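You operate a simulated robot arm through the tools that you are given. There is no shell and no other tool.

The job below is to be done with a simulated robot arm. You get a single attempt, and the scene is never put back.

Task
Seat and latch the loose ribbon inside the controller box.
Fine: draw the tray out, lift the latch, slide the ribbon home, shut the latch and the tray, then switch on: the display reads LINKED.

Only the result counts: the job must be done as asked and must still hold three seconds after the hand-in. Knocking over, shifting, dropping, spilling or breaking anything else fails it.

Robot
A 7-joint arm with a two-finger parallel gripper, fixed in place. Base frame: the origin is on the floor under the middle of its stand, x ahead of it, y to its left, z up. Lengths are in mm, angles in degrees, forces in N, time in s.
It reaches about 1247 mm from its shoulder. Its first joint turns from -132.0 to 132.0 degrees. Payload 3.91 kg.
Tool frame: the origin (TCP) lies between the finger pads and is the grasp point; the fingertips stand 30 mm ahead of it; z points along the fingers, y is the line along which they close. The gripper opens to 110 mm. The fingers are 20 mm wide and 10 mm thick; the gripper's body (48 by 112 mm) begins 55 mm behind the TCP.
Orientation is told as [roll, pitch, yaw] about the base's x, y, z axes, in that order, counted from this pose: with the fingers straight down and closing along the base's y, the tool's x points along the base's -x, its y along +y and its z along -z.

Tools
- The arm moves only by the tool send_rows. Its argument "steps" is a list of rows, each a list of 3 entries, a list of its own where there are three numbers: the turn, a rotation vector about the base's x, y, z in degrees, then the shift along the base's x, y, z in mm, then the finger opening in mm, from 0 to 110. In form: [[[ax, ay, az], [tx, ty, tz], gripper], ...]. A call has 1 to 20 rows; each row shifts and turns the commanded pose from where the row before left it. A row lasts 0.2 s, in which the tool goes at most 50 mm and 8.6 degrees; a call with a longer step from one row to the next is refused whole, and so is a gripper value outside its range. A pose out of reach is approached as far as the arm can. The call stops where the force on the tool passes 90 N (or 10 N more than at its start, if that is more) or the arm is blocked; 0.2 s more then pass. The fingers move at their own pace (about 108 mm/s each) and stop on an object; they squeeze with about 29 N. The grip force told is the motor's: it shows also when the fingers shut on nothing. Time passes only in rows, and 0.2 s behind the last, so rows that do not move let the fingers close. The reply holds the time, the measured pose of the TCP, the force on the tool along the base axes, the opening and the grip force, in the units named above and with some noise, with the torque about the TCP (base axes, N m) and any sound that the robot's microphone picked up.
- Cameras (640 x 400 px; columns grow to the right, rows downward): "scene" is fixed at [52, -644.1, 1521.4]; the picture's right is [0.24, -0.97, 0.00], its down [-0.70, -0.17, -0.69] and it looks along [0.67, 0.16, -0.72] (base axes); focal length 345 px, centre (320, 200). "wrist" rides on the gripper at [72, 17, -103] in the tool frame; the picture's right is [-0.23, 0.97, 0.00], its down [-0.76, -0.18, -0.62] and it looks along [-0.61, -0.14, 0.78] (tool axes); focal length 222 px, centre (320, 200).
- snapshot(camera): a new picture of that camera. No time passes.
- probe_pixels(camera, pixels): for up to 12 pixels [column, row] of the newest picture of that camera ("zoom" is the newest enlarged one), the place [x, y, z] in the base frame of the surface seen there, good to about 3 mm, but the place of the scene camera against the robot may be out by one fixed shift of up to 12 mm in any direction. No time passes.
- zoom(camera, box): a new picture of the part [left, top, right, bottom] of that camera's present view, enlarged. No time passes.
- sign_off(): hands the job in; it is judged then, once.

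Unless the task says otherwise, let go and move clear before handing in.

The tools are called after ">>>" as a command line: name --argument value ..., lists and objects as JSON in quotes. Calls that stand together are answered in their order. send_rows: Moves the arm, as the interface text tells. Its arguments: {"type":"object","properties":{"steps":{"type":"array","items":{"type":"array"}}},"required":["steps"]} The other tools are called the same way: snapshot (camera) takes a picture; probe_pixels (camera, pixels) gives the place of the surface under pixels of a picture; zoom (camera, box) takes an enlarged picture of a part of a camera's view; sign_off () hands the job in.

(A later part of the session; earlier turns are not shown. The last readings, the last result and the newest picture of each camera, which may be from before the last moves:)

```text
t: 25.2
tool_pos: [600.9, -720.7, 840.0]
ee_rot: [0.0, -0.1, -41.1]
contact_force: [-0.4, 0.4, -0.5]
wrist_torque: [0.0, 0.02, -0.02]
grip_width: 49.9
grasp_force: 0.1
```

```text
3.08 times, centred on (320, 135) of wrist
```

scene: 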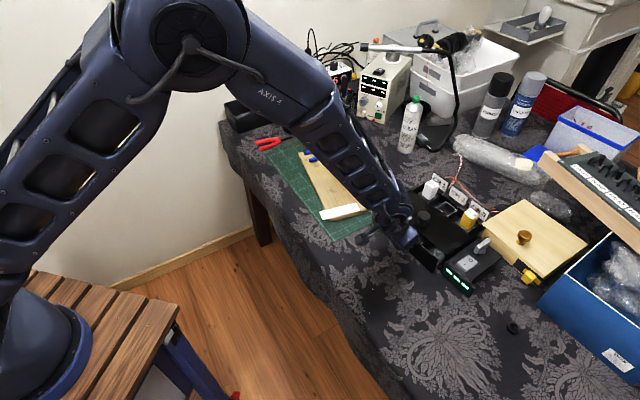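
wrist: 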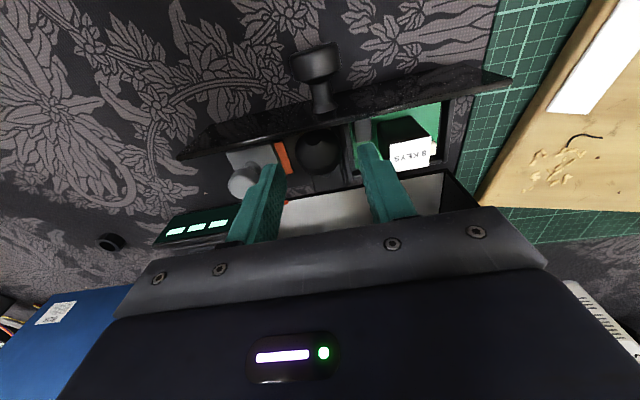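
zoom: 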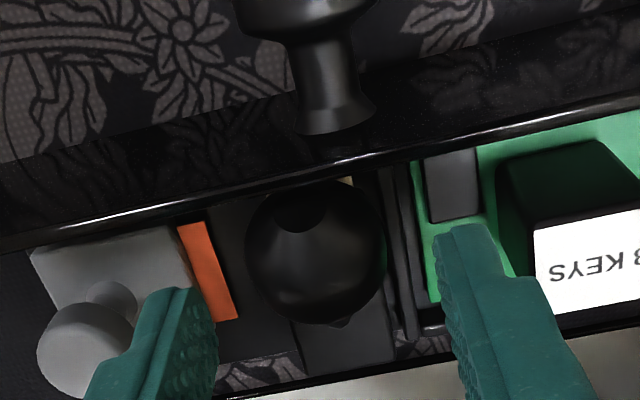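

Alignment looks good: the ball at zoom (318,250) is centred between the tips. I'll lower to z≈812 and close on the ball.

>>> send_rows --steps '[[[0, 0, 0], [0, 0, -14], 50], [[0, 0, 0], [0, 0, -13], 50], [[0, 0, 0], [0, 0, 0], 50], [[0, 0, 0], [0, 0, 0], 30], [[0, 0, 0], [0, 0, 0], 20], [[0, 0, 0], [0, 0, 0], 20]]'

>>> zoom --camera "wrist" --box '[230, 70, 410, 200]'

```text
t: 26.6
tool_pos: [600.2, -721.8, 813.2]
ee_rot: [-0.1, 0.0, -41.2]
contact_force: [-9.2, -14.4, -2.7]
wrist_torque: [0.08, -0.12, 1.03]
grip_width: 33.3
grasp_force: 45.1
```

```text
3.08 times, centred on (320, 135) of wrist
```

zoom: 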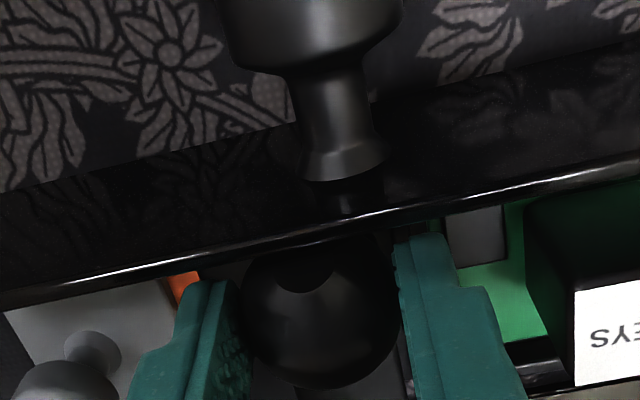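

The ball is held at 33.3 mm. I'll relieve the side load and test a small lift along the expected arc.

>>> send_rows --steps '[[[0, 0, 0], [-1.0, -1.1, 0], 20], [[0, 0, 0], [0.5, -0.4, 2], 20], [[0, 0, 0], [0.5, -0.4, 2], 20], [[0, 0, 0], [0, 0, 0], 20]]'

>>> zoom --camera "wrist" --box '[230, 70, 410, 200]'

>>> zoom --camera "scene" --box '[390, 200, 470, 270]'

```text
t: 27.6
tool_pos: [600.9, -722.2, 816.9]
ee_rot: [0.0, 0.0, -41.0]
contact_force: [-11.6, -10.6, -28.6]
wrist_torque: [0.78, 0.47, 0.94]
grip_width: 33.0
grasp_force: 44.9
```

```text
3.08 times, centred on (320, 135) of wrist
```

zoom: 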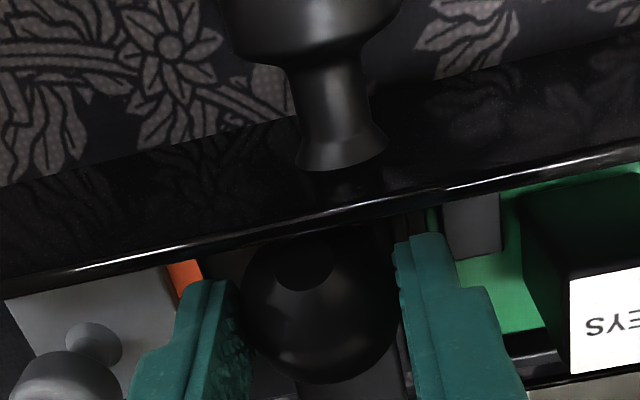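

```text
5.71 times, centred on (430, 235) of scene
```

zoom: 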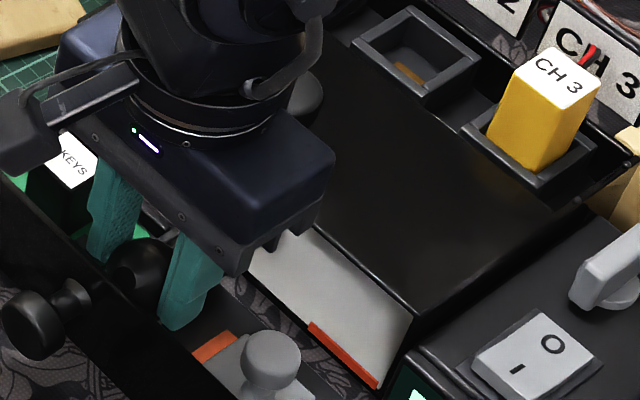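

The downward pull is 29 N after about 4 mm of lift. I'll relieve the side load again and continue lifting in small increments, watching whether the ball follows.

>>> send_rows --steps '[[[0, 0, 0], [-1.0, -1.1, 0], 20], [[0, 0, 0], [0.5, -0.4, 2], 20], [[0, 0, 0], [0.5, -0.4, 2], 20], [[0, 0, 0], [0, 0, 0], 20]]'

>>> zoom --camera "wrist" --box '[230, 70, 410, 200]'

>>> zoom --camera "scene" --box '[390, 200, 470, 270]'

```text
t: 28.6
tool_pos: [603.5, -723.3, 822.1]
ee_rot: [-0.1, -0.1, -41.0]
contact_force: [1.0, 6.1, -24.9]
wrist_torque: [0.24, 0.8, -0.36]
grip_width: 33.0
grasp_force: 45.5
```

```text
3.08 times, centred on (320, 135) of wrist
```

zoom: 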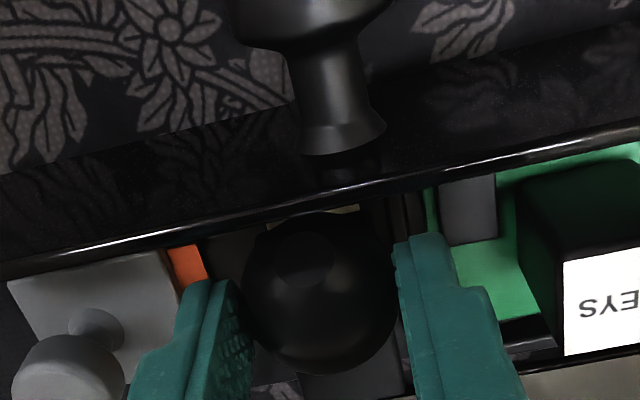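

```text
5.71 times, centred on (430, 235) of scene
```

zoom: 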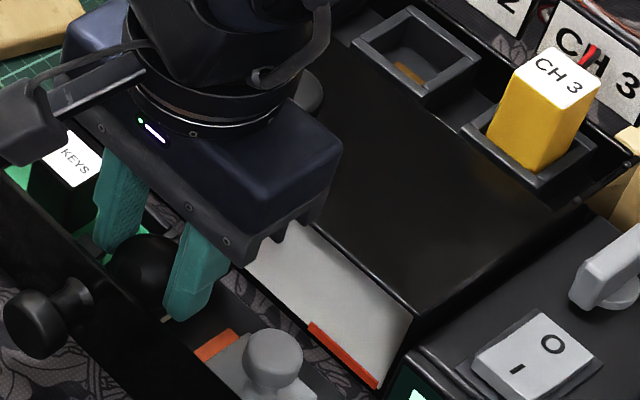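

The ball hasn't clearly followed; the fingers may be sliding on it. I'll probe the ball and plate heights now to see whether the latch moved at all.

>>> probe_pixels --camera "wrist" --pixels '[[320, 145], [320, 155], [312, 150], [330, 150]]'

>>> zoom --camera "wrist" --box '[290, 120, 350, 200]'

```text
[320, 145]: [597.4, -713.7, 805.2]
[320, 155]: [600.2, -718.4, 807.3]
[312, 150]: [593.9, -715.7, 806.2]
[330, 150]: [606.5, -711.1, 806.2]
```

```text
5.00 times, centred on (320, 160) of wrist
```

zoom: 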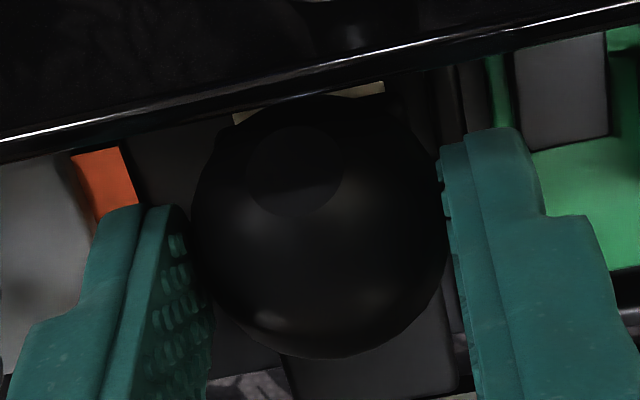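

Probing shows the ball is still at z≈807, so the fingers slipped on it at about 28 N. Before applying more force I'll release and study the latch's hinge from other angles.

>>> send_rows --steps '[[[0, 0, 0], [0, 0, 0], 50], [[0, 0, 0], [0, 0, 0], 50], [[0, 0, 0], [0, 0, 30], 50], [[0, 0, 0], [-10, 8.8, 40], 50], [[0, 0, 0], [-20, 17.5, 30], 50], [[0, 0, 0], [-20, 17.5, 0], 50], [[0, 0, 0], [0, 0, 0], 50]]'

>>> snapshot --camera "wrist"

>>> zoom --camera "scene" --box '[395, 215, 445, 265]'

```text
t: 30.2
tool_pos: [552.1, -680.1, 922.7]
ee_rot: [0.0, -0.1, -41.1]
contact_force: [0.0, 0.5, -0.1]
wrist_torque: [-0.01, -0.04, -0.01]
grip_width: 50.1
grasp_force: 0.0
```

```text
taken
```

wrist: 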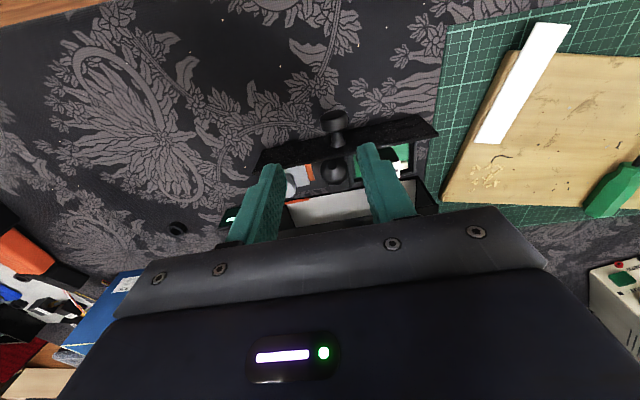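

```text
8.00 times, centred on (420, 240) of scene
```

zoom: 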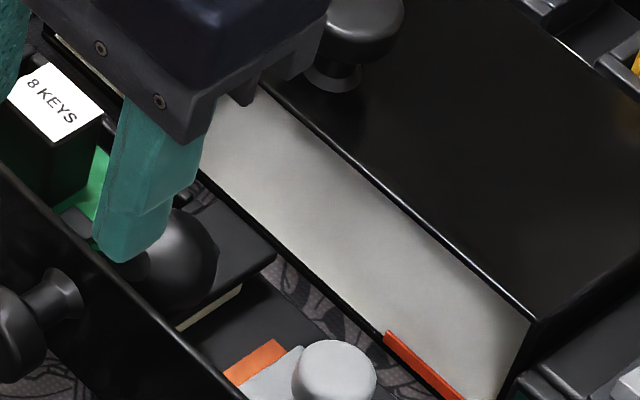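

The ball's appearance may have changed, as the nub at right is no longer visible. I'll move the gripper clear of the scene camera's line of sight to compare.

>>> send_rows --steps '[[[0, 0, 0], [-20, 30, 20], 50], [[0, 0, 0], [-20, 30, 20], 50], [[0, 0, 0], [-10, 40, 10], 50], [[0, 0, 0], [0, 40, 0], 50], [[0, 0, 0], [0, 0, 0], 50]]'

>>> zoom --camera "scene" --box '[395, 215, 445, 265]'

>>> zoom --camera "scene" --box '[370, 170, 490, 290]'

```text
t: 31.4
tool_pos: [501.4, -540.3, 970.8]
ee_rot: [0.0, -0.1, -41.0]
contact_force: [0.0, 0.7, -1.4]
wrist_torque: [0.0, 0.02, 0.0]
grip_width: 50.1
grasp_force: 0.1
```

```text
8.00 times, centred on (420, 240) of scene
```

zoom: 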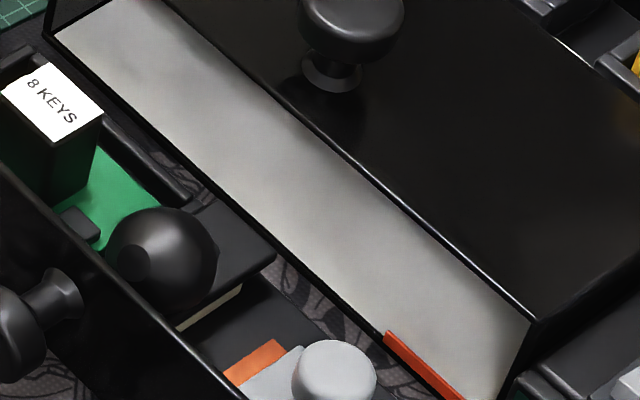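

```text
3.33 times, centred on (430, 230) of scene
```

zoom: 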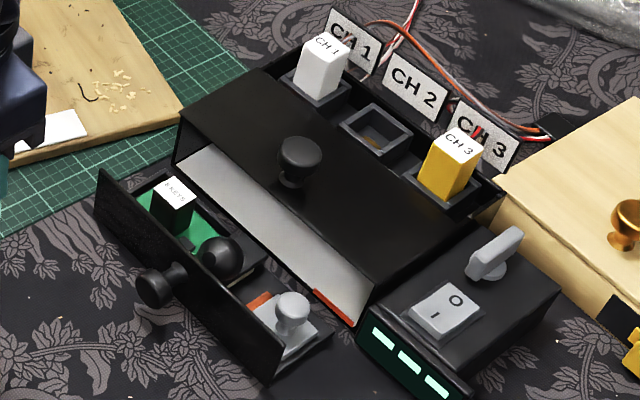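

The plate is still flat, but the ball's facet seems slightly different. I'll return to the earlier top-down viewpoint for a direct comparison.

>>> send_rows --steps '[[[0, 0, 0], [25, -42, 0], 60], [[0, 0, 0], [25, -42, 0], 60], [[0, 0, 0], [25, -42, -10], 60], [[0, 0, 0], [24, -40, -17], 60], [[0, 0, 0], [0, 0, 0], 60]]'

>>> snapshot --camera "wrist"

>>> zoom --camera "wrist" --box '[285, 90, 345, 150]'

```text
t: 32.6
tool_pos: [602.6, -709.3, 941.4]
ee_rot: [0.0, -0.1, -41.0]
contact_force: [0.4, 0.5, 0.3]
wrist_torque: [-0.02, 0.03, -0.01]
grip_width: 59.8
grasp_force: 0.1
```

```text
taken
```

wrist: 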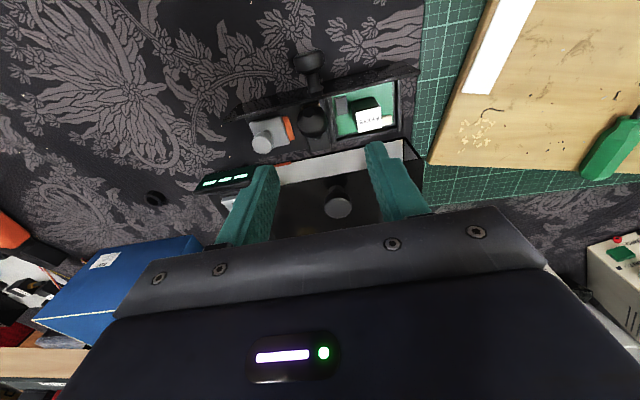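

```text
6.67 times, centred on (315, 120) of wrist
```

zoom: 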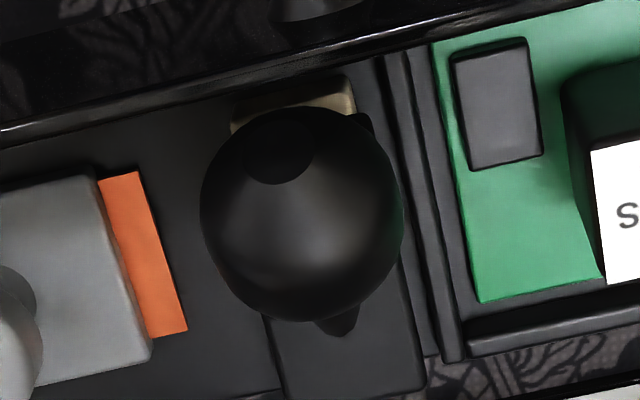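

The ball has shifted about 3 mm in the image compared with before, and more of the cream connector shows. I'll probe the ball and plate points again.

>>> probe_pixels --camera "zoom" --pixels '[[300, 213], [280, 150], [335, 325], [330, 370], [400, 370], [290, 370], [365, 122], [345, 95], [250, 120], [390, 290], [420, 300], [300, 280]]'

```text
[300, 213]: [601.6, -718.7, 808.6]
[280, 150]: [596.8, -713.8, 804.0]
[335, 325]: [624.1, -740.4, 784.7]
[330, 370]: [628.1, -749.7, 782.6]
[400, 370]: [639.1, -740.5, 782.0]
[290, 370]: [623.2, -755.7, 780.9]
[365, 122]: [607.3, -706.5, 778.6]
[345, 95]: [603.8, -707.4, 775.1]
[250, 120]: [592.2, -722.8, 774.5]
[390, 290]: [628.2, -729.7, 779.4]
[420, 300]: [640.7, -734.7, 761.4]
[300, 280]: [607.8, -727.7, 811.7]
```

The readings suggest the ball moved slightly relative to its nub while the plate stayed flat. I'll go back to the right-side viewpoint, at the same pose as before, for a direct side comparison.

>>> send_rows --steps '[[[0, 0, 7.9], [-9.5, -10.7, 0], 60], [[0, 0, 7.9], [-9.5, -10.7, 0], 60], [[0, 0, 7.9], [-9.5, -10.7, 0], 60], [[0, 0, 7.9], [-9.5, -10.7, 0], 60], [[0, 0, 7.9], [-9.5, -10.7, 0], 60], [[0, 0, 7.9], [-9.5, -10.7, 0], 80], [[0, 0, 7.9], [-9.5, -10.7, 0], 110], [[0, 0, 7.9], [-9.5, -10.7, 0], 110], [[0, 0, 7.9], [-9.5, -10.7, 0], 110], [[0, 0, 7.7], [-9.5, -10.7, 0], 110], [[4.62, -5.91, 0], [0, 0, -10], 110], [[4.62, -5.91, 0], [0, 0, -10], 110], [[4.62, -5.91, 0], [0, 0, -10], 110], [[4.62, -5.91, 0], [0, 0, -10], 110], [[0, 0, 0], [0, 0, 0], 110]]'

>>> snapshot --camera "wrist"

>>> zoom --camera "wrist" --box '[310, 115, 370, 165]'

```text
t: 35.8
tool_pos: [505.1, -813.3, 904.7]
ee_rot: [0.0, -30.2, 37.7]
contact_force: [-0.3, 0.1, -0.5]
wrist_torque: [0.0, 0.02, -0.03]
grip_width: 110.2
grasp_force: 0.0
```

```text
taken
```

wrist: 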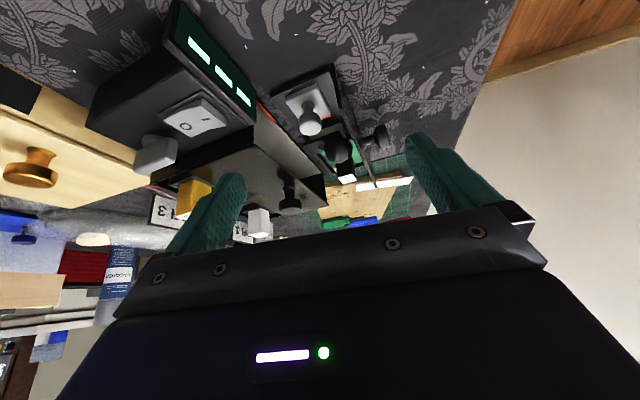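

```text
8.00 times, centred on (340, 140) of wrist
```

zoom: 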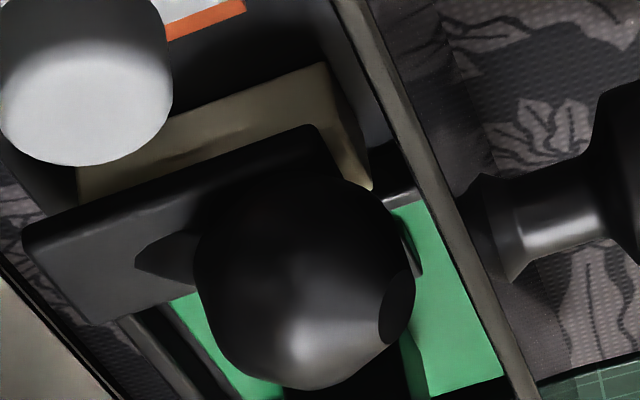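

The ball's facet is clearer and the plate's front end shows more of the cream block. I'll zoom further on the front end of the latch.

>>> zoom --camera "wrist" --box '[325, 118, 361, 142]'

>>> zoom --camera "wrist" --box '[300, 130, 336, 158]'

```text
16.00 times, centred on (343, 130) of wrist
```

zoom: 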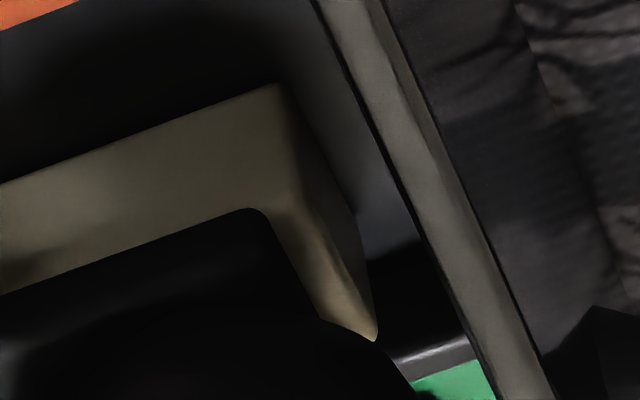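

```text
14.29 times, centred on (318, 144) of wrist
```

zoom: 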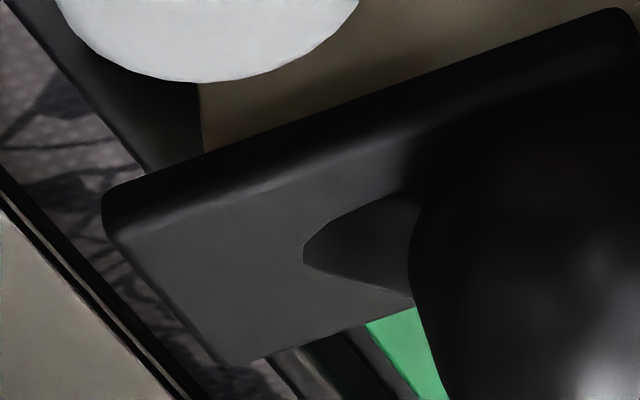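

I'll probe several points on the plate's top to determine whether it is tilted and in which direction.

>>> probe_pixels --camera "zoom" --pixels '[[135, 235], [225, 350], [180, 280], [260, 220], [300, 200], [390, 170], [290, 310], [370, 310], [340, 250], [400, 230], [560, 60], [450, 100]]'

```text
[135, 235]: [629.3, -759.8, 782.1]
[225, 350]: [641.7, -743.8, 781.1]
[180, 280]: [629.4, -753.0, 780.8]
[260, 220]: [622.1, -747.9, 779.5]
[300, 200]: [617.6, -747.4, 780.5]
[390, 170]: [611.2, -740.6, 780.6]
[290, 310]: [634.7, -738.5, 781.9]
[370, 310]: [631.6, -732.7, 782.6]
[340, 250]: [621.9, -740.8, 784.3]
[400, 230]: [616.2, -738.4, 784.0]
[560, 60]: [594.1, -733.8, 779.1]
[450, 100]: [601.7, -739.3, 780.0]
```

The plate is flat and unmoved, but the ball handle rotated about 7° about an axis near its nub (s≈950). So the ball lever itself is the latch, pivoting at its narrow rear end. I'll re-grip it with the tool tilted so the gripper can turn together with the lever.

>>> send_rows --steps '[[[-4.62, 5.91, 0], [0, 0, 6], 110], [[-4.62, 5.91, 0], [0, 0, 6], 110], [[-4.62, 5.91, 0], [0, 0, 6], 80], [[-4.62, 5.91, 0], [0, 0, 2], 50], [[0, 0, -7.9], [9.6, 9.3, 0], 50], [[0, 0, -7.9], [9.6, 9.3, 0], 50], [[0, 0, -7.9], [9.6, 9.3, 0], 50], [[0, 0, -7.9], [9.6, 9.3, 0], 50], [[0, 0, -7.9], [9.6, 9.3, 0], 50], [[0, 0, -7.9], [9.6, 9.3, 0], 50], [[0, 0, -7.9], [9.6, 9.3, 0], 50], [[0, 0, -7.9], [9.6, 9.3, 0], 50], [[0, 0, -7.9], [9.6, 9.3, 0], 50], [[0, 0, -7.6], [9.6, 9.3, 0], 50], [[-4.93, -5.64, 0], [0, 0, -20], 50], [[-4.93, -5.64, 0], [0, 0, -20], 50], [[0, 0, 0], [0, 0, 0], 50]]'

>>> snapshot --camera "wrist"

>>> zoom --camera "wrist" --box '[230, 80, 410, 200]'

```text
t: 39.4
tool_pos: [601.0, -720.1, 885.0]
ee_rot: [-0.2, -15.1, -41.1]
contact_force: [1.3, -0.3, -0.1]
wrist_torque: [0.01, 0.04, 0.02]
grip_width: 49.9
grasp_force: 0.0
```

```text
taken
```

wrist: 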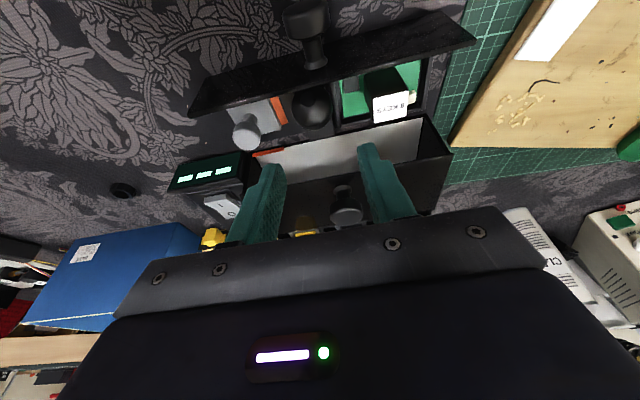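

```text
3.33 times, centred on (320, 140) of wrist
```

zoom: 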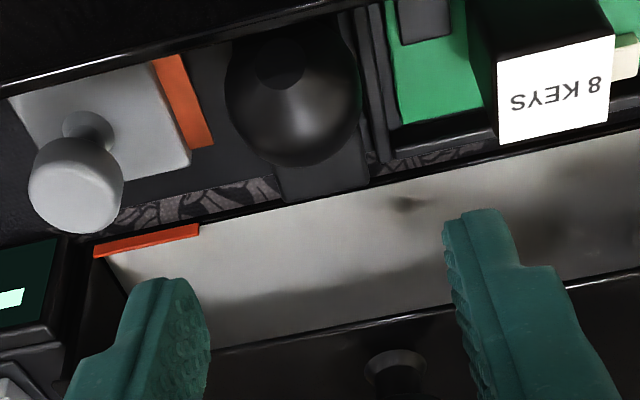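

I'm above the ball with 15° tilt. I'll check where the tray panel and ball are now in case the tray slid.

>>> probe_pixels --camera "wrist" --pixels '[[196, 113], [470, 40], [312, 108], [311, 118], [250, 190], [445, 155], [303, 25], [240, 133], [330, 150]]'

```text
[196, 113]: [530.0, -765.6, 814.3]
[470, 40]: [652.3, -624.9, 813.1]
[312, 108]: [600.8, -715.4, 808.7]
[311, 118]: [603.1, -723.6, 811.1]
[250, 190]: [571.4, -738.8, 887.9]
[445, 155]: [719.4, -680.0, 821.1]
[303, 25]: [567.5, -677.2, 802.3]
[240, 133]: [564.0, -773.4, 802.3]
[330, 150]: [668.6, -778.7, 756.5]
```

The tray has barely moved. I'll descend onto the ball and close.

>>> send_rows --steps '[[[0, 0, 0], [0, 0, -25], 50], [[0, 0, 0], [0, -0.3, -25], 50], [[0, 0, 0], [0, -0.3, -15], 50], [[0, 0, 0], [0, 0, -8.5], 50], [[0, 0, 0], [0, 0, 0], 50], [[0, 0, 0], [0, 0, 0], 30], [[0, 0, 0], [0, 0, 0], 20], [[0, 0, 0], [0, 0, 0], 20]]'

>>> zoom --camera "wrist" --box '[230, 70, 410, 200]'

```text
t: 41.2
tool_pos: [601.0, -721.7, 809.7]
ee_rot: [-0.2, -15.2, -41.0]
contact_force: [-9.8, -15.2, -0.8]
wrist_torque: [-0.05, -0.05, 0.57]
grip_width: 33.5
grasp_force: 45.3
```

```text
3.08 times, centred on (320, 135) of wrist
```

zoom: 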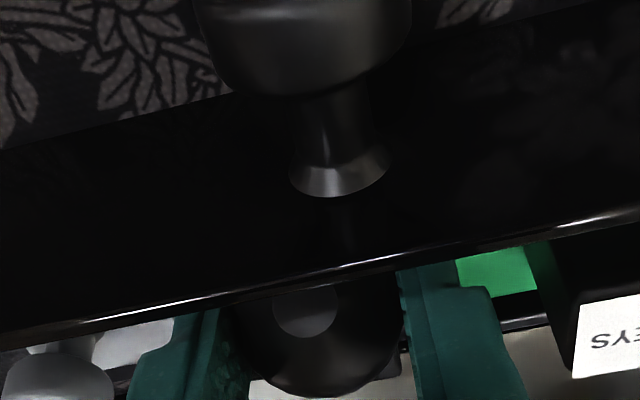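

The ball is gripped again with a side load of about 18 N. I'll relieve that and rotate the gripper with the lever about the pivot at (s≈952, z≈781) by 12° to see if it follows.

>>> send_rows --steps '[[[0, 0, 0], [-1.3, -1.5, 0], 20], [[2.63, 3.01, 0], [1.56, -1.36, 1.74], 20], [[2.63, 3.01, 0], [1.64, -1.43, 1.58], 20], [[2.63, 3.01, 0], [1.71, -1.5, 1.44], 20], [[0, 0, 0], [0, 0, 0], 20]]'

>>> zoom --camera "wrist" --box '[230, 70, 410, 200]'

>>> zoom --camera "scene" --box '[390, 200, 470, 270]'

```text
t: 42.4
tool_pos: [605.5, -725.8, 815.6]
ee_rot: [0.0, -3.1, -41.0]
contact_force: [-0.6, -4.0, 13.1]
wrist_torque: [-0.64, -0.04, -0.23]
grip_width: 33.6
grasp_force: 45.8
```

```text
3.08 times, centred on (320, 135) of wrist
```

zoom: 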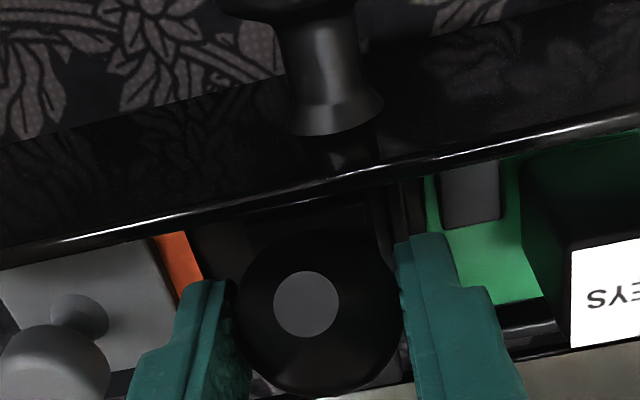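

```text
5.71 times, centred on (430, 235) of scene
```

zoom: 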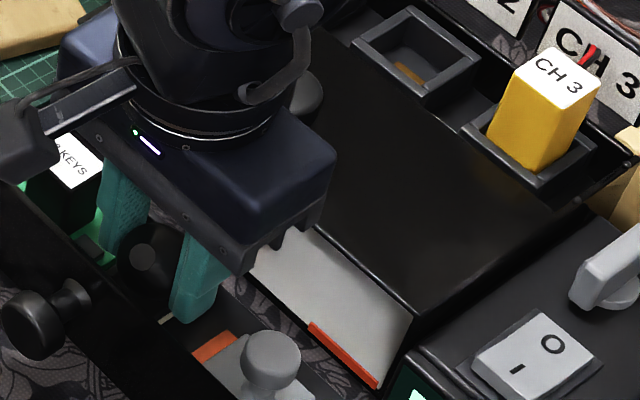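

The facet now faces upward, so the lever is turning with the gripper. The tool feels +13 N upward, so the true pivot is further back. I'll continue with more rise.

>>> send_rows --steps '[[[2.63, 3.01, 0], [1.93, -1.68, 3.2], 20], [[2.63, 3.01, 0], [2.04, -1.78, 2.2], 20], [[2.63, 3.01, 0], [2.14, -1.87, 1.9], 20], [[0, 0, 0], [0, 0, 0], 20]]'

>>> zoom --camera "wrist" --box '[230, 70, 410, 200]'

>>> zoom --camera "scene" --box '[390, 200, 470, 270]'

```text
t: 43.4
tool_pos: [612.8, -731.7, 820.6]
ee_rot: [0.1, 9.1, -41.0]
contact_force: [3.4, 5.1, -30.7]
wrist_torque: [-0.16, 0.67, -0.52]
grip_width: 33.4
grasp_force: 44.9
```

```text
3.08 times, centred on (320, 135) of wrist
```

zoom: 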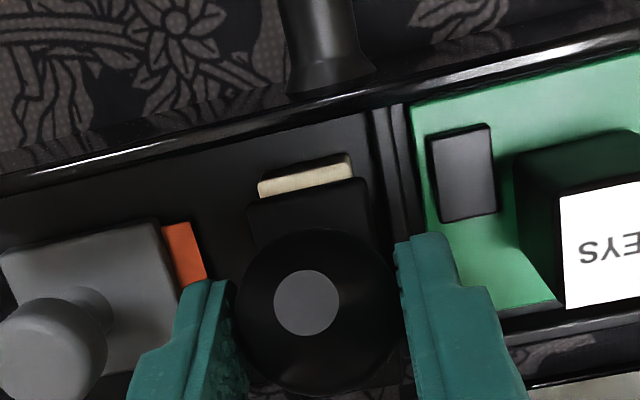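

```text
5.71 times, centred on (430, 235) of scene
```

zoom: 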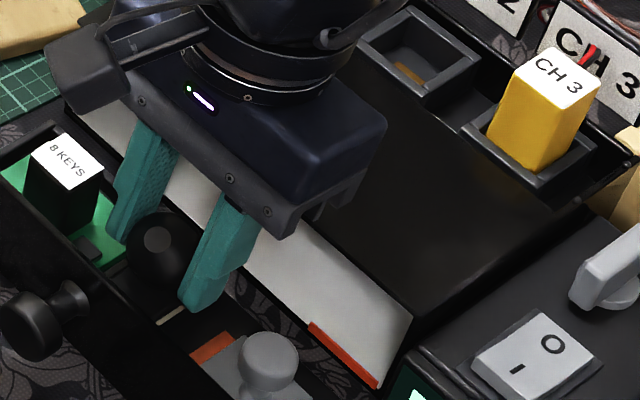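

The lever follows well: the plate front and cream connector are now exposed, with the lever about 30° up. The −30 N means I lifted slightly too much, so I'll correct and rotate 8° more before regripping.

>>> send_rows --steps '[[[0, 0, 0], [0, 0, -1], 20], [[2.63, 3.01, 0], [2.1, -1.84, 0.9], 20], [[2.63, 3.01, 0], [2.14, -1.87, 0.7], 20], [[0, 0, 0], [0, 0, 0], 20]]'

>>> zoom --camera "wrist" --box '[230, 70, 410, 200]'

>>> zoom --camera "scene" --box '[390, 200, 470, 270]'

```text
t: 44.4
tool_pos: [616.0, -735.3, 822.4]
ee_rot: [0.0, 17.0, -40.9]
contact_force: [10.2, 8.4, -26.3]
wrist_torque: [-0.32, 0.3, -0.26]
grip_width: 33.5
grasp_force: 44.7
```

```text
3.08 times, centred on (320, 135) of wrist
```

zoom: 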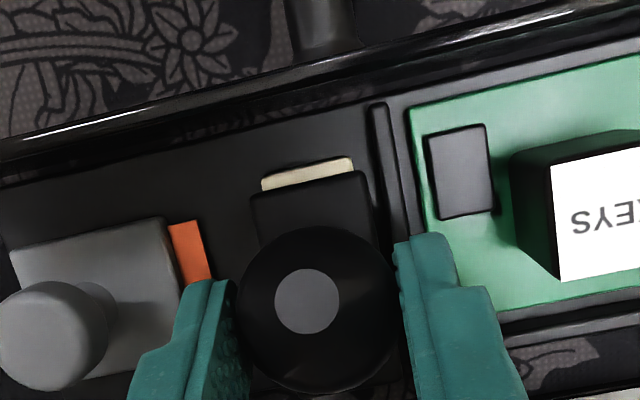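

```text
5.71 times, centred on (430, 235) of scene
```

zoom: 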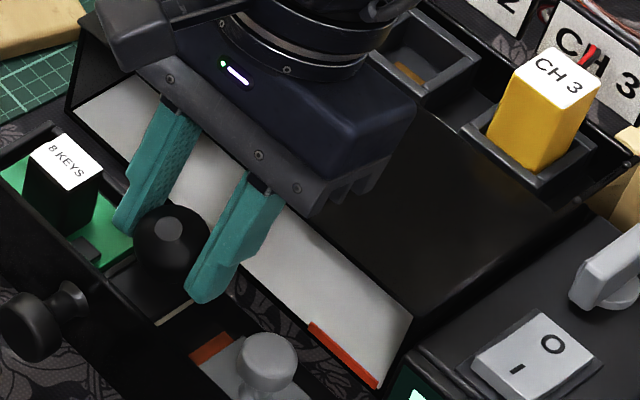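

The ball now stands more upright on the plate. I'll check plate and cream heights to learn what is actually moving.

>>> zoom --camera "wrist" --box '[290, 110, 350, 150]'

>>> probe_pixels --camera "wrist" --pixels '[[307, 136], [325, 130], [331, 136], [303, 142], [317, 127], [305, 130], [322, 165], [316, 168], [295, 148]]'

```text
10.00 times, centred on (320, 130) of wrist
```

zoom: 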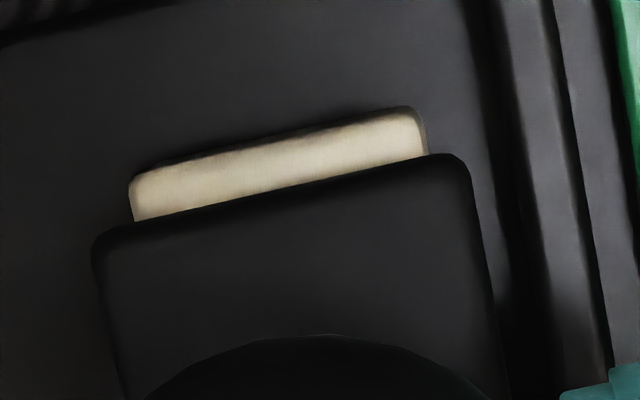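

```text
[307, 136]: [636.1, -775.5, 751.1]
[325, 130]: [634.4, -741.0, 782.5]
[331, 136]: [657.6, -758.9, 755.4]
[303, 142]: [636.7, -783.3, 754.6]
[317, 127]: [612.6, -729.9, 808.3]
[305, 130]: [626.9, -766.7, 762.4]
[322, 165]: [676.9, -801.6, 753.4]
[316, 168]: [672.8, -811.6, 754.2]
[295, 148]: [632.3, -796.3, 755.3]
```

Those probes used an older snapshot, so I'll probe on the newest zoom instead.

>>> probe_pixels --camera "zoom" --pixels '[[200, 190], [390, 140], [150, 240], [440, 175], [200, 300], [420, 280], [110, 300], [490, 320], [300, 370], [60, 250], [520, 200]]'

>>> snapshot --camera "wrist"

```text
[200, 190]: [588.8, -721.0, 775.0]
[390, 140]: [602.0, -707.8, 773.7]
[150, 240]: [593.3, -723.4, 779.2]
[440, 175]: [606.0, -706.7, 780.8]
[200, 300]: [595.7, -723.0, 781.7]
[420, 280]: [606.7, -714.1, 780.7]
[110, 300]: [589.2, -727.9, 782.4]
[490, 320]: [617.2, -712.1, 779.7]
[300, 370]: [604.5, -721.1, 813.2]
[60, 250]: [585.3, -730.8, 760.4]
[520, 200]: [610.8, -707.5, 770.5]
```

```text
taken
```

wrist: 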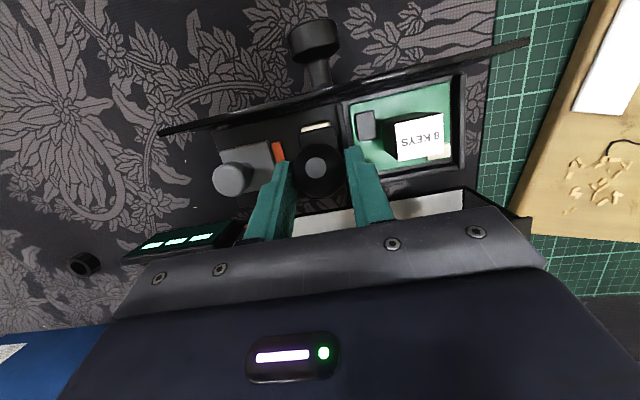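

The plate stays flat at z≈781 and the lever pivots on it at about (s≈957, z≈781), rotated some 35–40° so far. I'll release, back the gripper up and see whether the lever stays where it is.

>>> send_rows --steps '[[[0, 0, 0], [0, 0, -0.8], 50], [[0, 0, 0], [0, 0, 0], 50], [[0, 0, 0], [0, 0, 0], 50], [[0, 0, 0], [8, -7, 35], 50], [[-4, -4.5, 0], [0, 0, 25], 50], [[-4, -4.5, 0], [-20, 18, 20], 50], [[-4, -4.5, 0], [-30, 45, 10], 50], [[0, 0, 0], [-10, 45, 0], 50], [[0, 0, 0], [0, 45, 0], 50], [[0, 0, 0], [0, 0, 0], 50]]'

>>> zoom --camera "scene" --box '[390, 200, 470, 270]'

>>> zoom --camera "scene" --box '[395, 220, 435, 260]'

```text
refused: row 7 steps farther than a row can; nothing moved
```

```text
5.71 times, centred on (430, 235) of scene
```

zoom: 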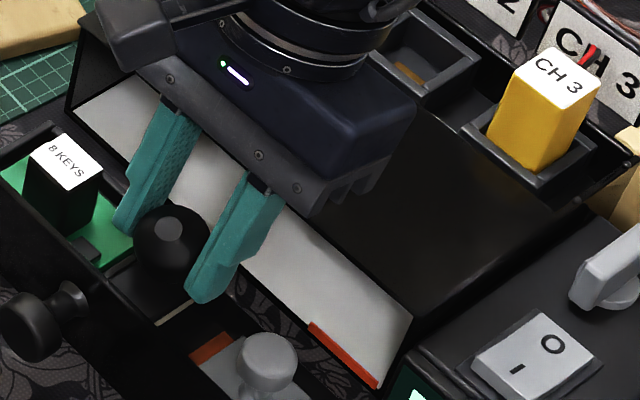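

```text
10.00 times, centred on (415, 240) of scene
```

zoom: 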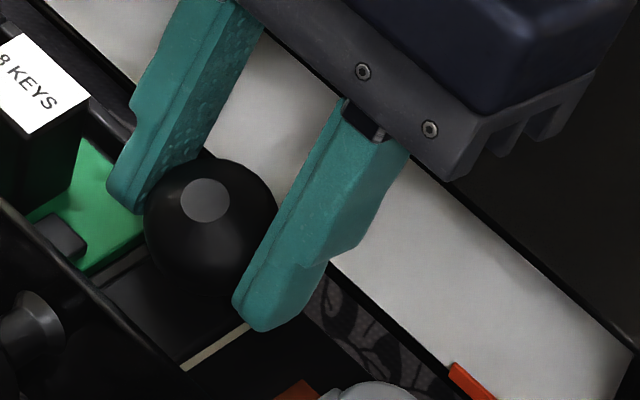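

One row was too long. I'll resend with smaller steps.

>>> send_rows --steps '[[[0, 0, 0], [0, 0, -0.8], 50], [[0, 0, 0], [0, 0, 0], 50], [[0, 0, 0], [0, 0, 0], 50], [[0, 0, 0], [8, -7, 35], 50], [[-4, -4.5, 0], [0, 0, 25], 50], [[-4, -4.5, 0], [-20, 18, 20], 50], [[-4, -4.5, 0], [-25, 35, 10], 50], [[0, 0, 0], [-10, 45, 0], 50], [[0, 0, 0], [0, 45, 0], 50], [[0, 0, 0], [0, 0, 0], 50]]'

>>> zoom --camera "scene" --box '[390, 200, 470, 270]'

>>> zoom --camera "scene" --box '[395, 220, 435, 260]'

```text
t: 46.6
tool_pos: [568.5, -597.3, 912.0]
ee_rot: [-0.3, -1.3, -41.0]
contact_force: [-0.3, -0.7, 0.3]
wrist_torque: [-0.03, 0.0, -0.05]
grip_width: 50.1
grasp_force: 0.0
```

```text
5.71 times, centred on (430, 235) of scene
```

zoom: 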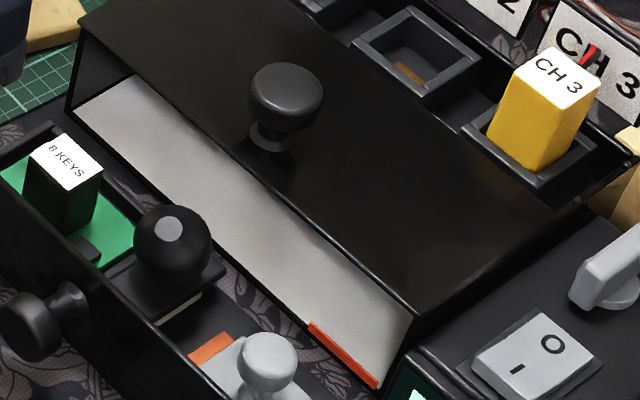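

```text
10.00 times, centred on (415, 240) of scene
```

zoom: 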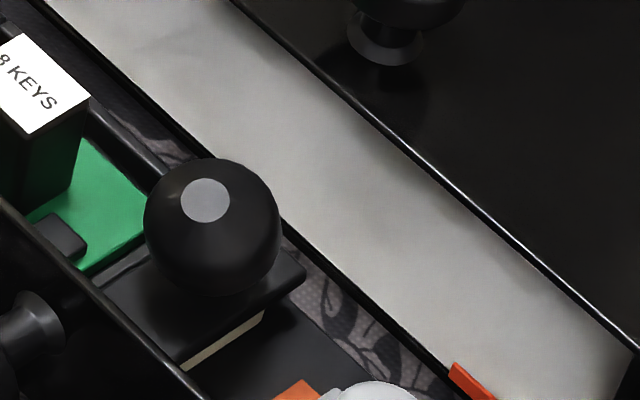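

The lever stays up on its own, now about 70° from horizontal. I'll go back over it to locate the ball precisely before rotating it further.

>>> send_rows --steps '[[[0, 0, 0], [8, -28, 10], 50], [[0, 0, 0], [8, -28, 10], 50], [[0, 0, 0], [8, -28, 5], 50], [[0, 0, 0], [8, -28, 5], 50], [[0, 0, 0], [0, 0, 0], 50]]'

>>> snapshot --camera "wrist"

>>> zoom --camera "wrist" --box '[260, 80, 380, 160]'

```text
t: 47.8
tool_pos: [599.9, -710.3, 941.6]
ee_rot: [-0.1, -1.3, -41.0]
contact_force: [-0.4, -0.6, -0.1]
wrist_torque: [0.04, -0.02, 0.02]
grip_width: 50.1
grasp_force: 0.1
```

```text
taken
```

wrist: 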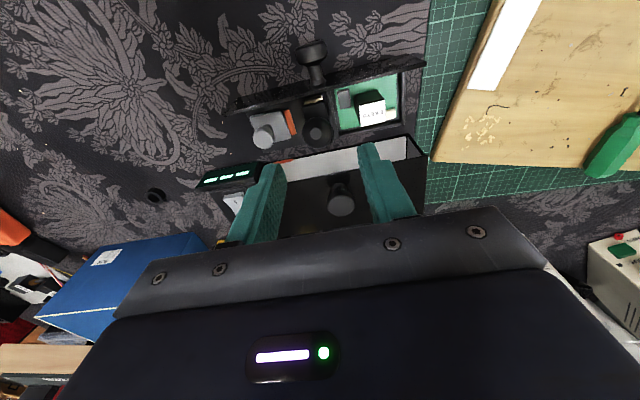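

```text
5.00 times, centred on (320, 120) of wrist
```

zoom: 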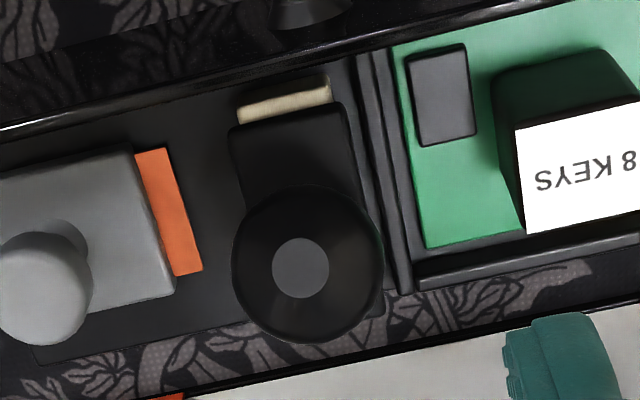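

>>> probe_pixels --camera "zoom" --pixels '[[300, 268], [308, 230], [308, 310], [250, 270], [365, 265], [280, 160], [340, 150], [245, 170], [285, 100], [370, 310], [160, 200], [60, 200]]'

>>> probe_pixels --camera "wrist" --pixels '[[240, 108], [420, 62], [290, 162], [405, 142], [263, 138]]'

```text
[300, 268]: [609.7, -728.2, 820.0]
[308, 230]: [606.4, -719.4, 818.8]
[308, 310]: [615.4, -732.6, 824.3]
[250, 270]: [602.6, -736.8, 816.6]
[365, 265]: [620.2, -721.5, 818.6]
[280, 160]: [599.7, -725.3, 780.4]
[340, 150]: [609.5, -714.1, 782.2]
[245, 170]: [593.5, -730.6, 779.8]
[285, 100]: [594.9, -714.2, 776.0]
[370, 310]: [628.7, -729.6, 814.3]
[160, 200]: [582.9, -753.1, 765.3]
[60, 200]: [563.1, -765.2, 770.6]
```

```text
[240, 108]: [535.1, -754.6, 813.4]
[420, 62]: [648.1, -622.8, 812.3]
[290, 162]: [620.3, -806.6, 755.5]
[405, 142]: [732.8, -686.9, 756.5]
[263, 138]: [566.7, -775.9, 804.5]
```

Ball centre is now about (s 941, z 808). I'll regrip with +15° tilt and rotate another 15° about the pivot.

>>> send_rows --steps '[[[-4.5, -5.15, 0], [3.5, -9, -25], 50], [[-4.5, -5.15, 0], [3.2, -8.8, -25], 50], [[0, 0, 0], [0, 0, -25], 50], [[0, 0, 0], [0, 0, -25], 50], [[0, 0, 0], [0, 0, -12], 50], [[0, 0, 0], [0, 0, -7.4], 50], [[0, 0, 0], [0, 0, 0], 50], [[0, 0, 0], [0, 0, 0], 30], [[0, 0, 0], [0, 0, 0], 20], [[0, 0, 0], [0, 0, 0], 20]]'

>>> zoom --camera "wrist" --box '[230, 70, 410, 200]'

```text
t: 50.0
tool_pos: [608.2, -729.1, 822.8]
ee_rot: [-0.1, -14.8, -40.9]
contact_force: [9.3, 10.2, 0.4]
wrist_torque: [0.61, -0.6, 0.33]
grip_width: 33.6
grasp_force: 44.5
```

```text
3.08 times, centred on (320, 135) of wrist
```

zoom: 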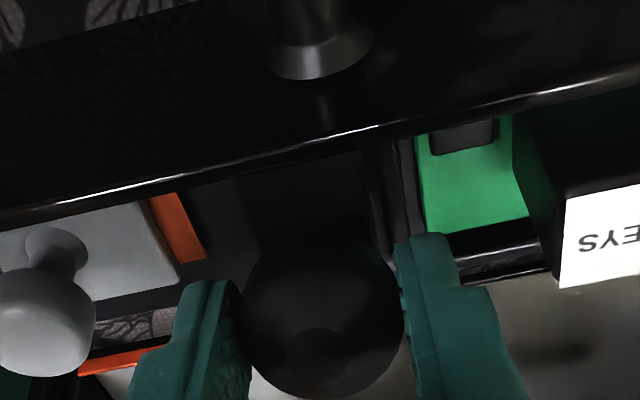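

The ball is gripped. I'll rotate 15° about the pivot with a small lateral correction.

>>> send_rows --steps '[[[0, 0, 0], [0.6, 0.7, 0], 20], [[3.28, 3.76, 0], [2.75, -2.4, 1.39], 20], [[3.28, 3.76, 0], [2.83, -2.47, 1.07], 20], [[3.28, 3.76, 0], [2.9, -2.53, 0.75], 20], [[0, 0, 0], [0, 0, 0], 20]]'

>>> zoom --camera "wrist" --box '[230, 70, 410, 200]'

>>> zoom --camera "scene" --box '[390, 200, 470, 270]'

```text
t: 51.2
tool_pos: [615.6, -735.5, 826.1]
ee_rot: [-0.1, 0.2, -40.9]
contact_force: [12.5, 12.7, -14.7]
wrist_torque: [0.69, -0.61, 0.02]
grip_width: 33.5
grasp_force: 45.0
```

```text
3.08 times, centred on (320, 135) of wrist
```

zoom: 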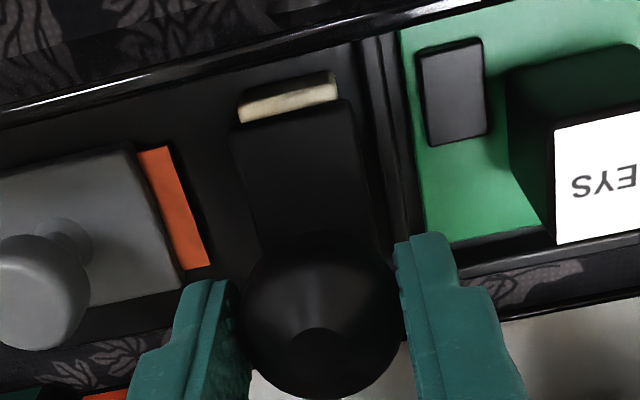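

```text
5.71 times, centred on (430, 235) of scene
```

zoom: 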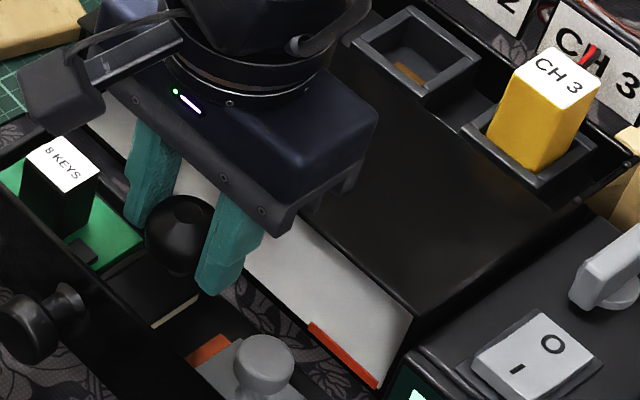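

The lever is about vertical now. I'll continue another 12° and watch for an end stop.

>>> send_rows --steps '[[[0, 0, 0], [0.4, 0.5, -0.4], 20], [[2.63, 3.01, 0], [2.3, -2.01, 0.3], 20], [[2.63, 3.01, 0], [2.3, -2.01, 0.1], 20], [[2.63, 3.01, 0], [2.3, -2.01, 0], 20], [[0, 0, 0], [0, 0, 0], 20]]'

>>> zoom --camera "wrist" --box '[230, 70, 410, 200]'

>>> zoom --camera "scene" --box '[390, 200, 470, 270]'

```text
t: 52.4
tool_pos: [622.1, -741.7, 827.3]
ee_rot: [-0.2, 12.1, -41.0]
contact_force: [6.7, 3.9, -8.0]
wrist_torque: [-0.37, -1.53, -0.14]
grip_width: 33.7
grasp_force: 45.0
```

```text
3.08 times, centred on (320, 135) of wrist
```

zoom: 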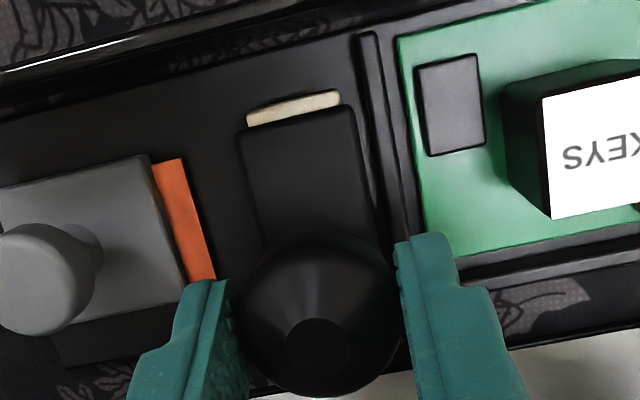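

```text
5.71 times, centred on (430, 235) of scene
```

zoom: 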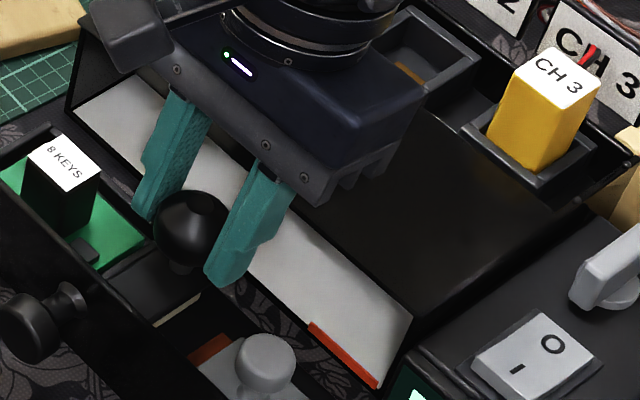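

There's now a resisting torque of about 1.4 N·m, so this looks like the open stop with the lever leaning just past vertical. I'll relax, release and withdraw, then check that it stays.

>>> send_rows --steps '[[[-1.6, -1.8, 0], [-1.4, 1.2, 0], 20], [[0, 0, 0], [0, 0, 0], 50], [[0, 0, 0], [0, 0, 0], 50], [[0, 0, 0], [4.5, -4, 30], 50], [[0, 0, 0], [4.5, -4, 30], 50], [[-2.5, -2.9, 0], [-15, 12, 25], 50], [[-2.5, -2.9, 0], [-20, 18, 10], 50], [[0, 0, 0], [-20, 25, 5], 50], [[0, 0, 0], [-10, 40, 0], 50], [[0, 0, 0], [0, 40, 0], 50], [[0, 0, 0], [0, 0, 0], 50]]'

>>> zoom --camera "scene" --box '[390, 200, 470, 270]'

>>> zoom --camera "scene" --box '[395, 225, 435, 265]'

```text
t: 54.8
tool_pos: [566.1, -613.7, 925.0]
ee_rot: [-0.2, 2.1, -41.0]
contact_force: [-0.3, -0.2, -0.2]
wrist_torque: [0.02, 0.01, -0.03]
grip_width: 50.1
grasp_force: 0.1
```

```text
5.71 times, centred on (430, 235) of scene
```

zoom: 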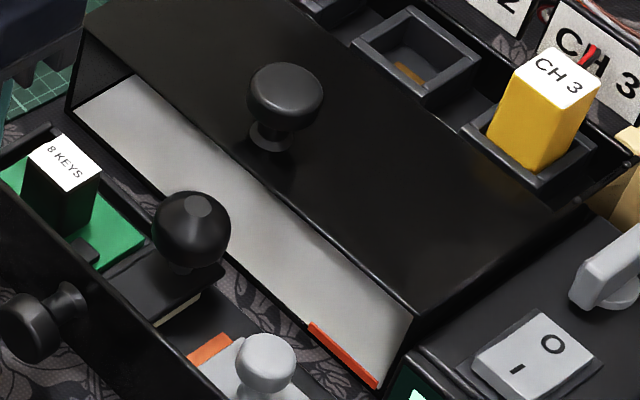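

```text
10.00 times, centred on (415, 245) of scene
```

zoom: 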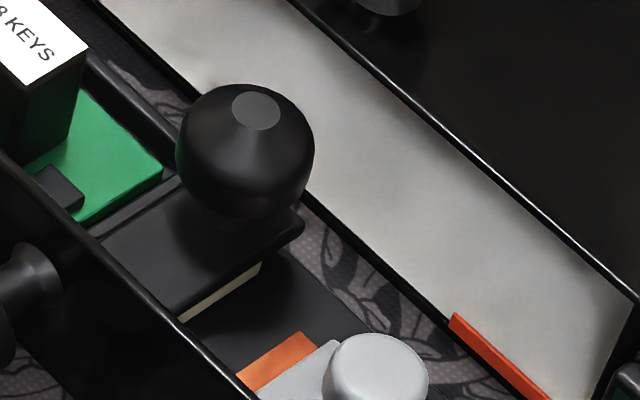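

The facet now points almost straight up (lever about 86°), and the lever holds by itself. Next is the ribbon carrier, so I'll look closely at the grey block, its knob and the connector slot from above.

>>> send_rows --steps '[[[0, 0, 0], [2, -30, 10], 50], [[0, 0, 0], [2, -30, 10], 50], [[-1.4, -1.5, 0], [2, -30, 0], 50], [[0, 0, 0], [2, -30, 0], 50], [[0, 0, 0], [0, 0, 0], 50]]'

>>> snapshot --camera "wrist"

>>> zoom --camera "wrist" --box '[240, 80, 370, 170]'

```text
t: 56.0
tool_pos: [574.3, -735.4, 945.7]
ee_rot: [-0.2, 0.1, -41.0]
contact_force: [1.0, 0.5, 0.6]
wrist_torque: [0.0, 0.01, -0.01]
grip_width: 50.2
grasp_force: 0.1
```

```text
taken
```

wrist: 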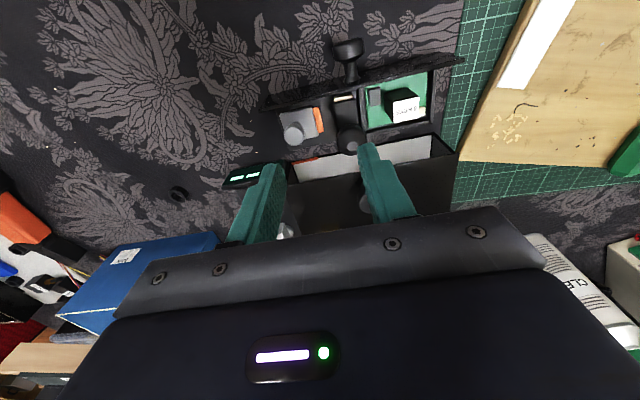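

```text
4.44 times, centred on (305, 125) of wrist
```

zoom: 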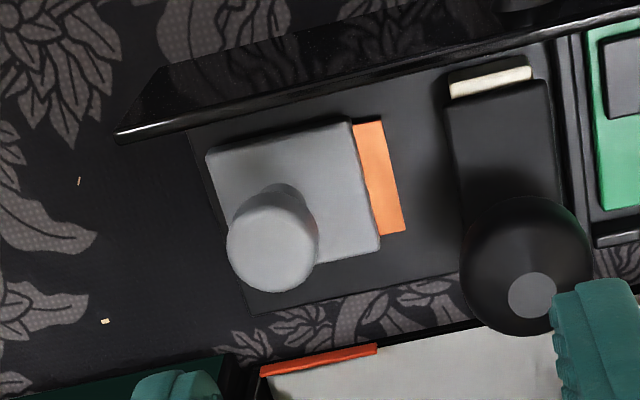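

>>> probe_pixels --camera "zoom" --pixels '[[268, 250], [235, 250], [305, 250], [270, 285], [270, 225], [215, 155], [350, 125], [375, 250], [290, 190], [365, 130], [395, 225], [385, 180]]'

>>> probe_pixels --camera "zoom" --pixels '[[450, 120], [460, 190], [540, 90], [490, 85], [430, 160], [530, 290], [520, 220], [470, 260], [585, 250], [200, 150], [140, 130], [250, 305]]'

```text
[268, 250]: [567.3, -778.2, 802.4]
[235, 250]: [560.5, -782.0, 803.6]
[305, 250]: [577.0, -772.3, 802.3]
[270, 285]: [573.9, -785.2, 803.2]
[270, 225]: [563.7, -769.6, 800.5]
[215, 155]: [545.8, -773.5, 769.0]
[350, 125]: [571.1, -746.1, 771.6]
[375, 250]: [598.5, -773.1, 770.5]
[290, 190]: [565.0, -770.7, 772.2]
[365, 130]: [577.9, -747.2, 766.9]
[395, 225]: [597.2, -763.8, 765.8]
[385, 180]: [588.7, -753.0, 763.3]
```

```text
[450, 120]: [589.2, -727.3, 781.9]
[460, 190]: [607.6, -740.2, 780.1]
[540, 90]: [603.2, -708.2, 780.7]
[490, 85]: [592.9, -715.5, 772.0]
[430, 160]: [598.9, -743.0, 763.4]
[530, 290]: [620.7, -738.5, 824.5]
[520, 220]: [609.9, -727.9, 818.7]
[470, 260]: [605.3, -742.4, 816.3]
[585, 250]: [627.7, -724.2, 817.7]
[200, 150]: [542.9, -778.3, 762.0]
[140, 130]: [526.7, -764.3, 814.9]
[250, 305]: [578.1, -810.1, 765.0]
```

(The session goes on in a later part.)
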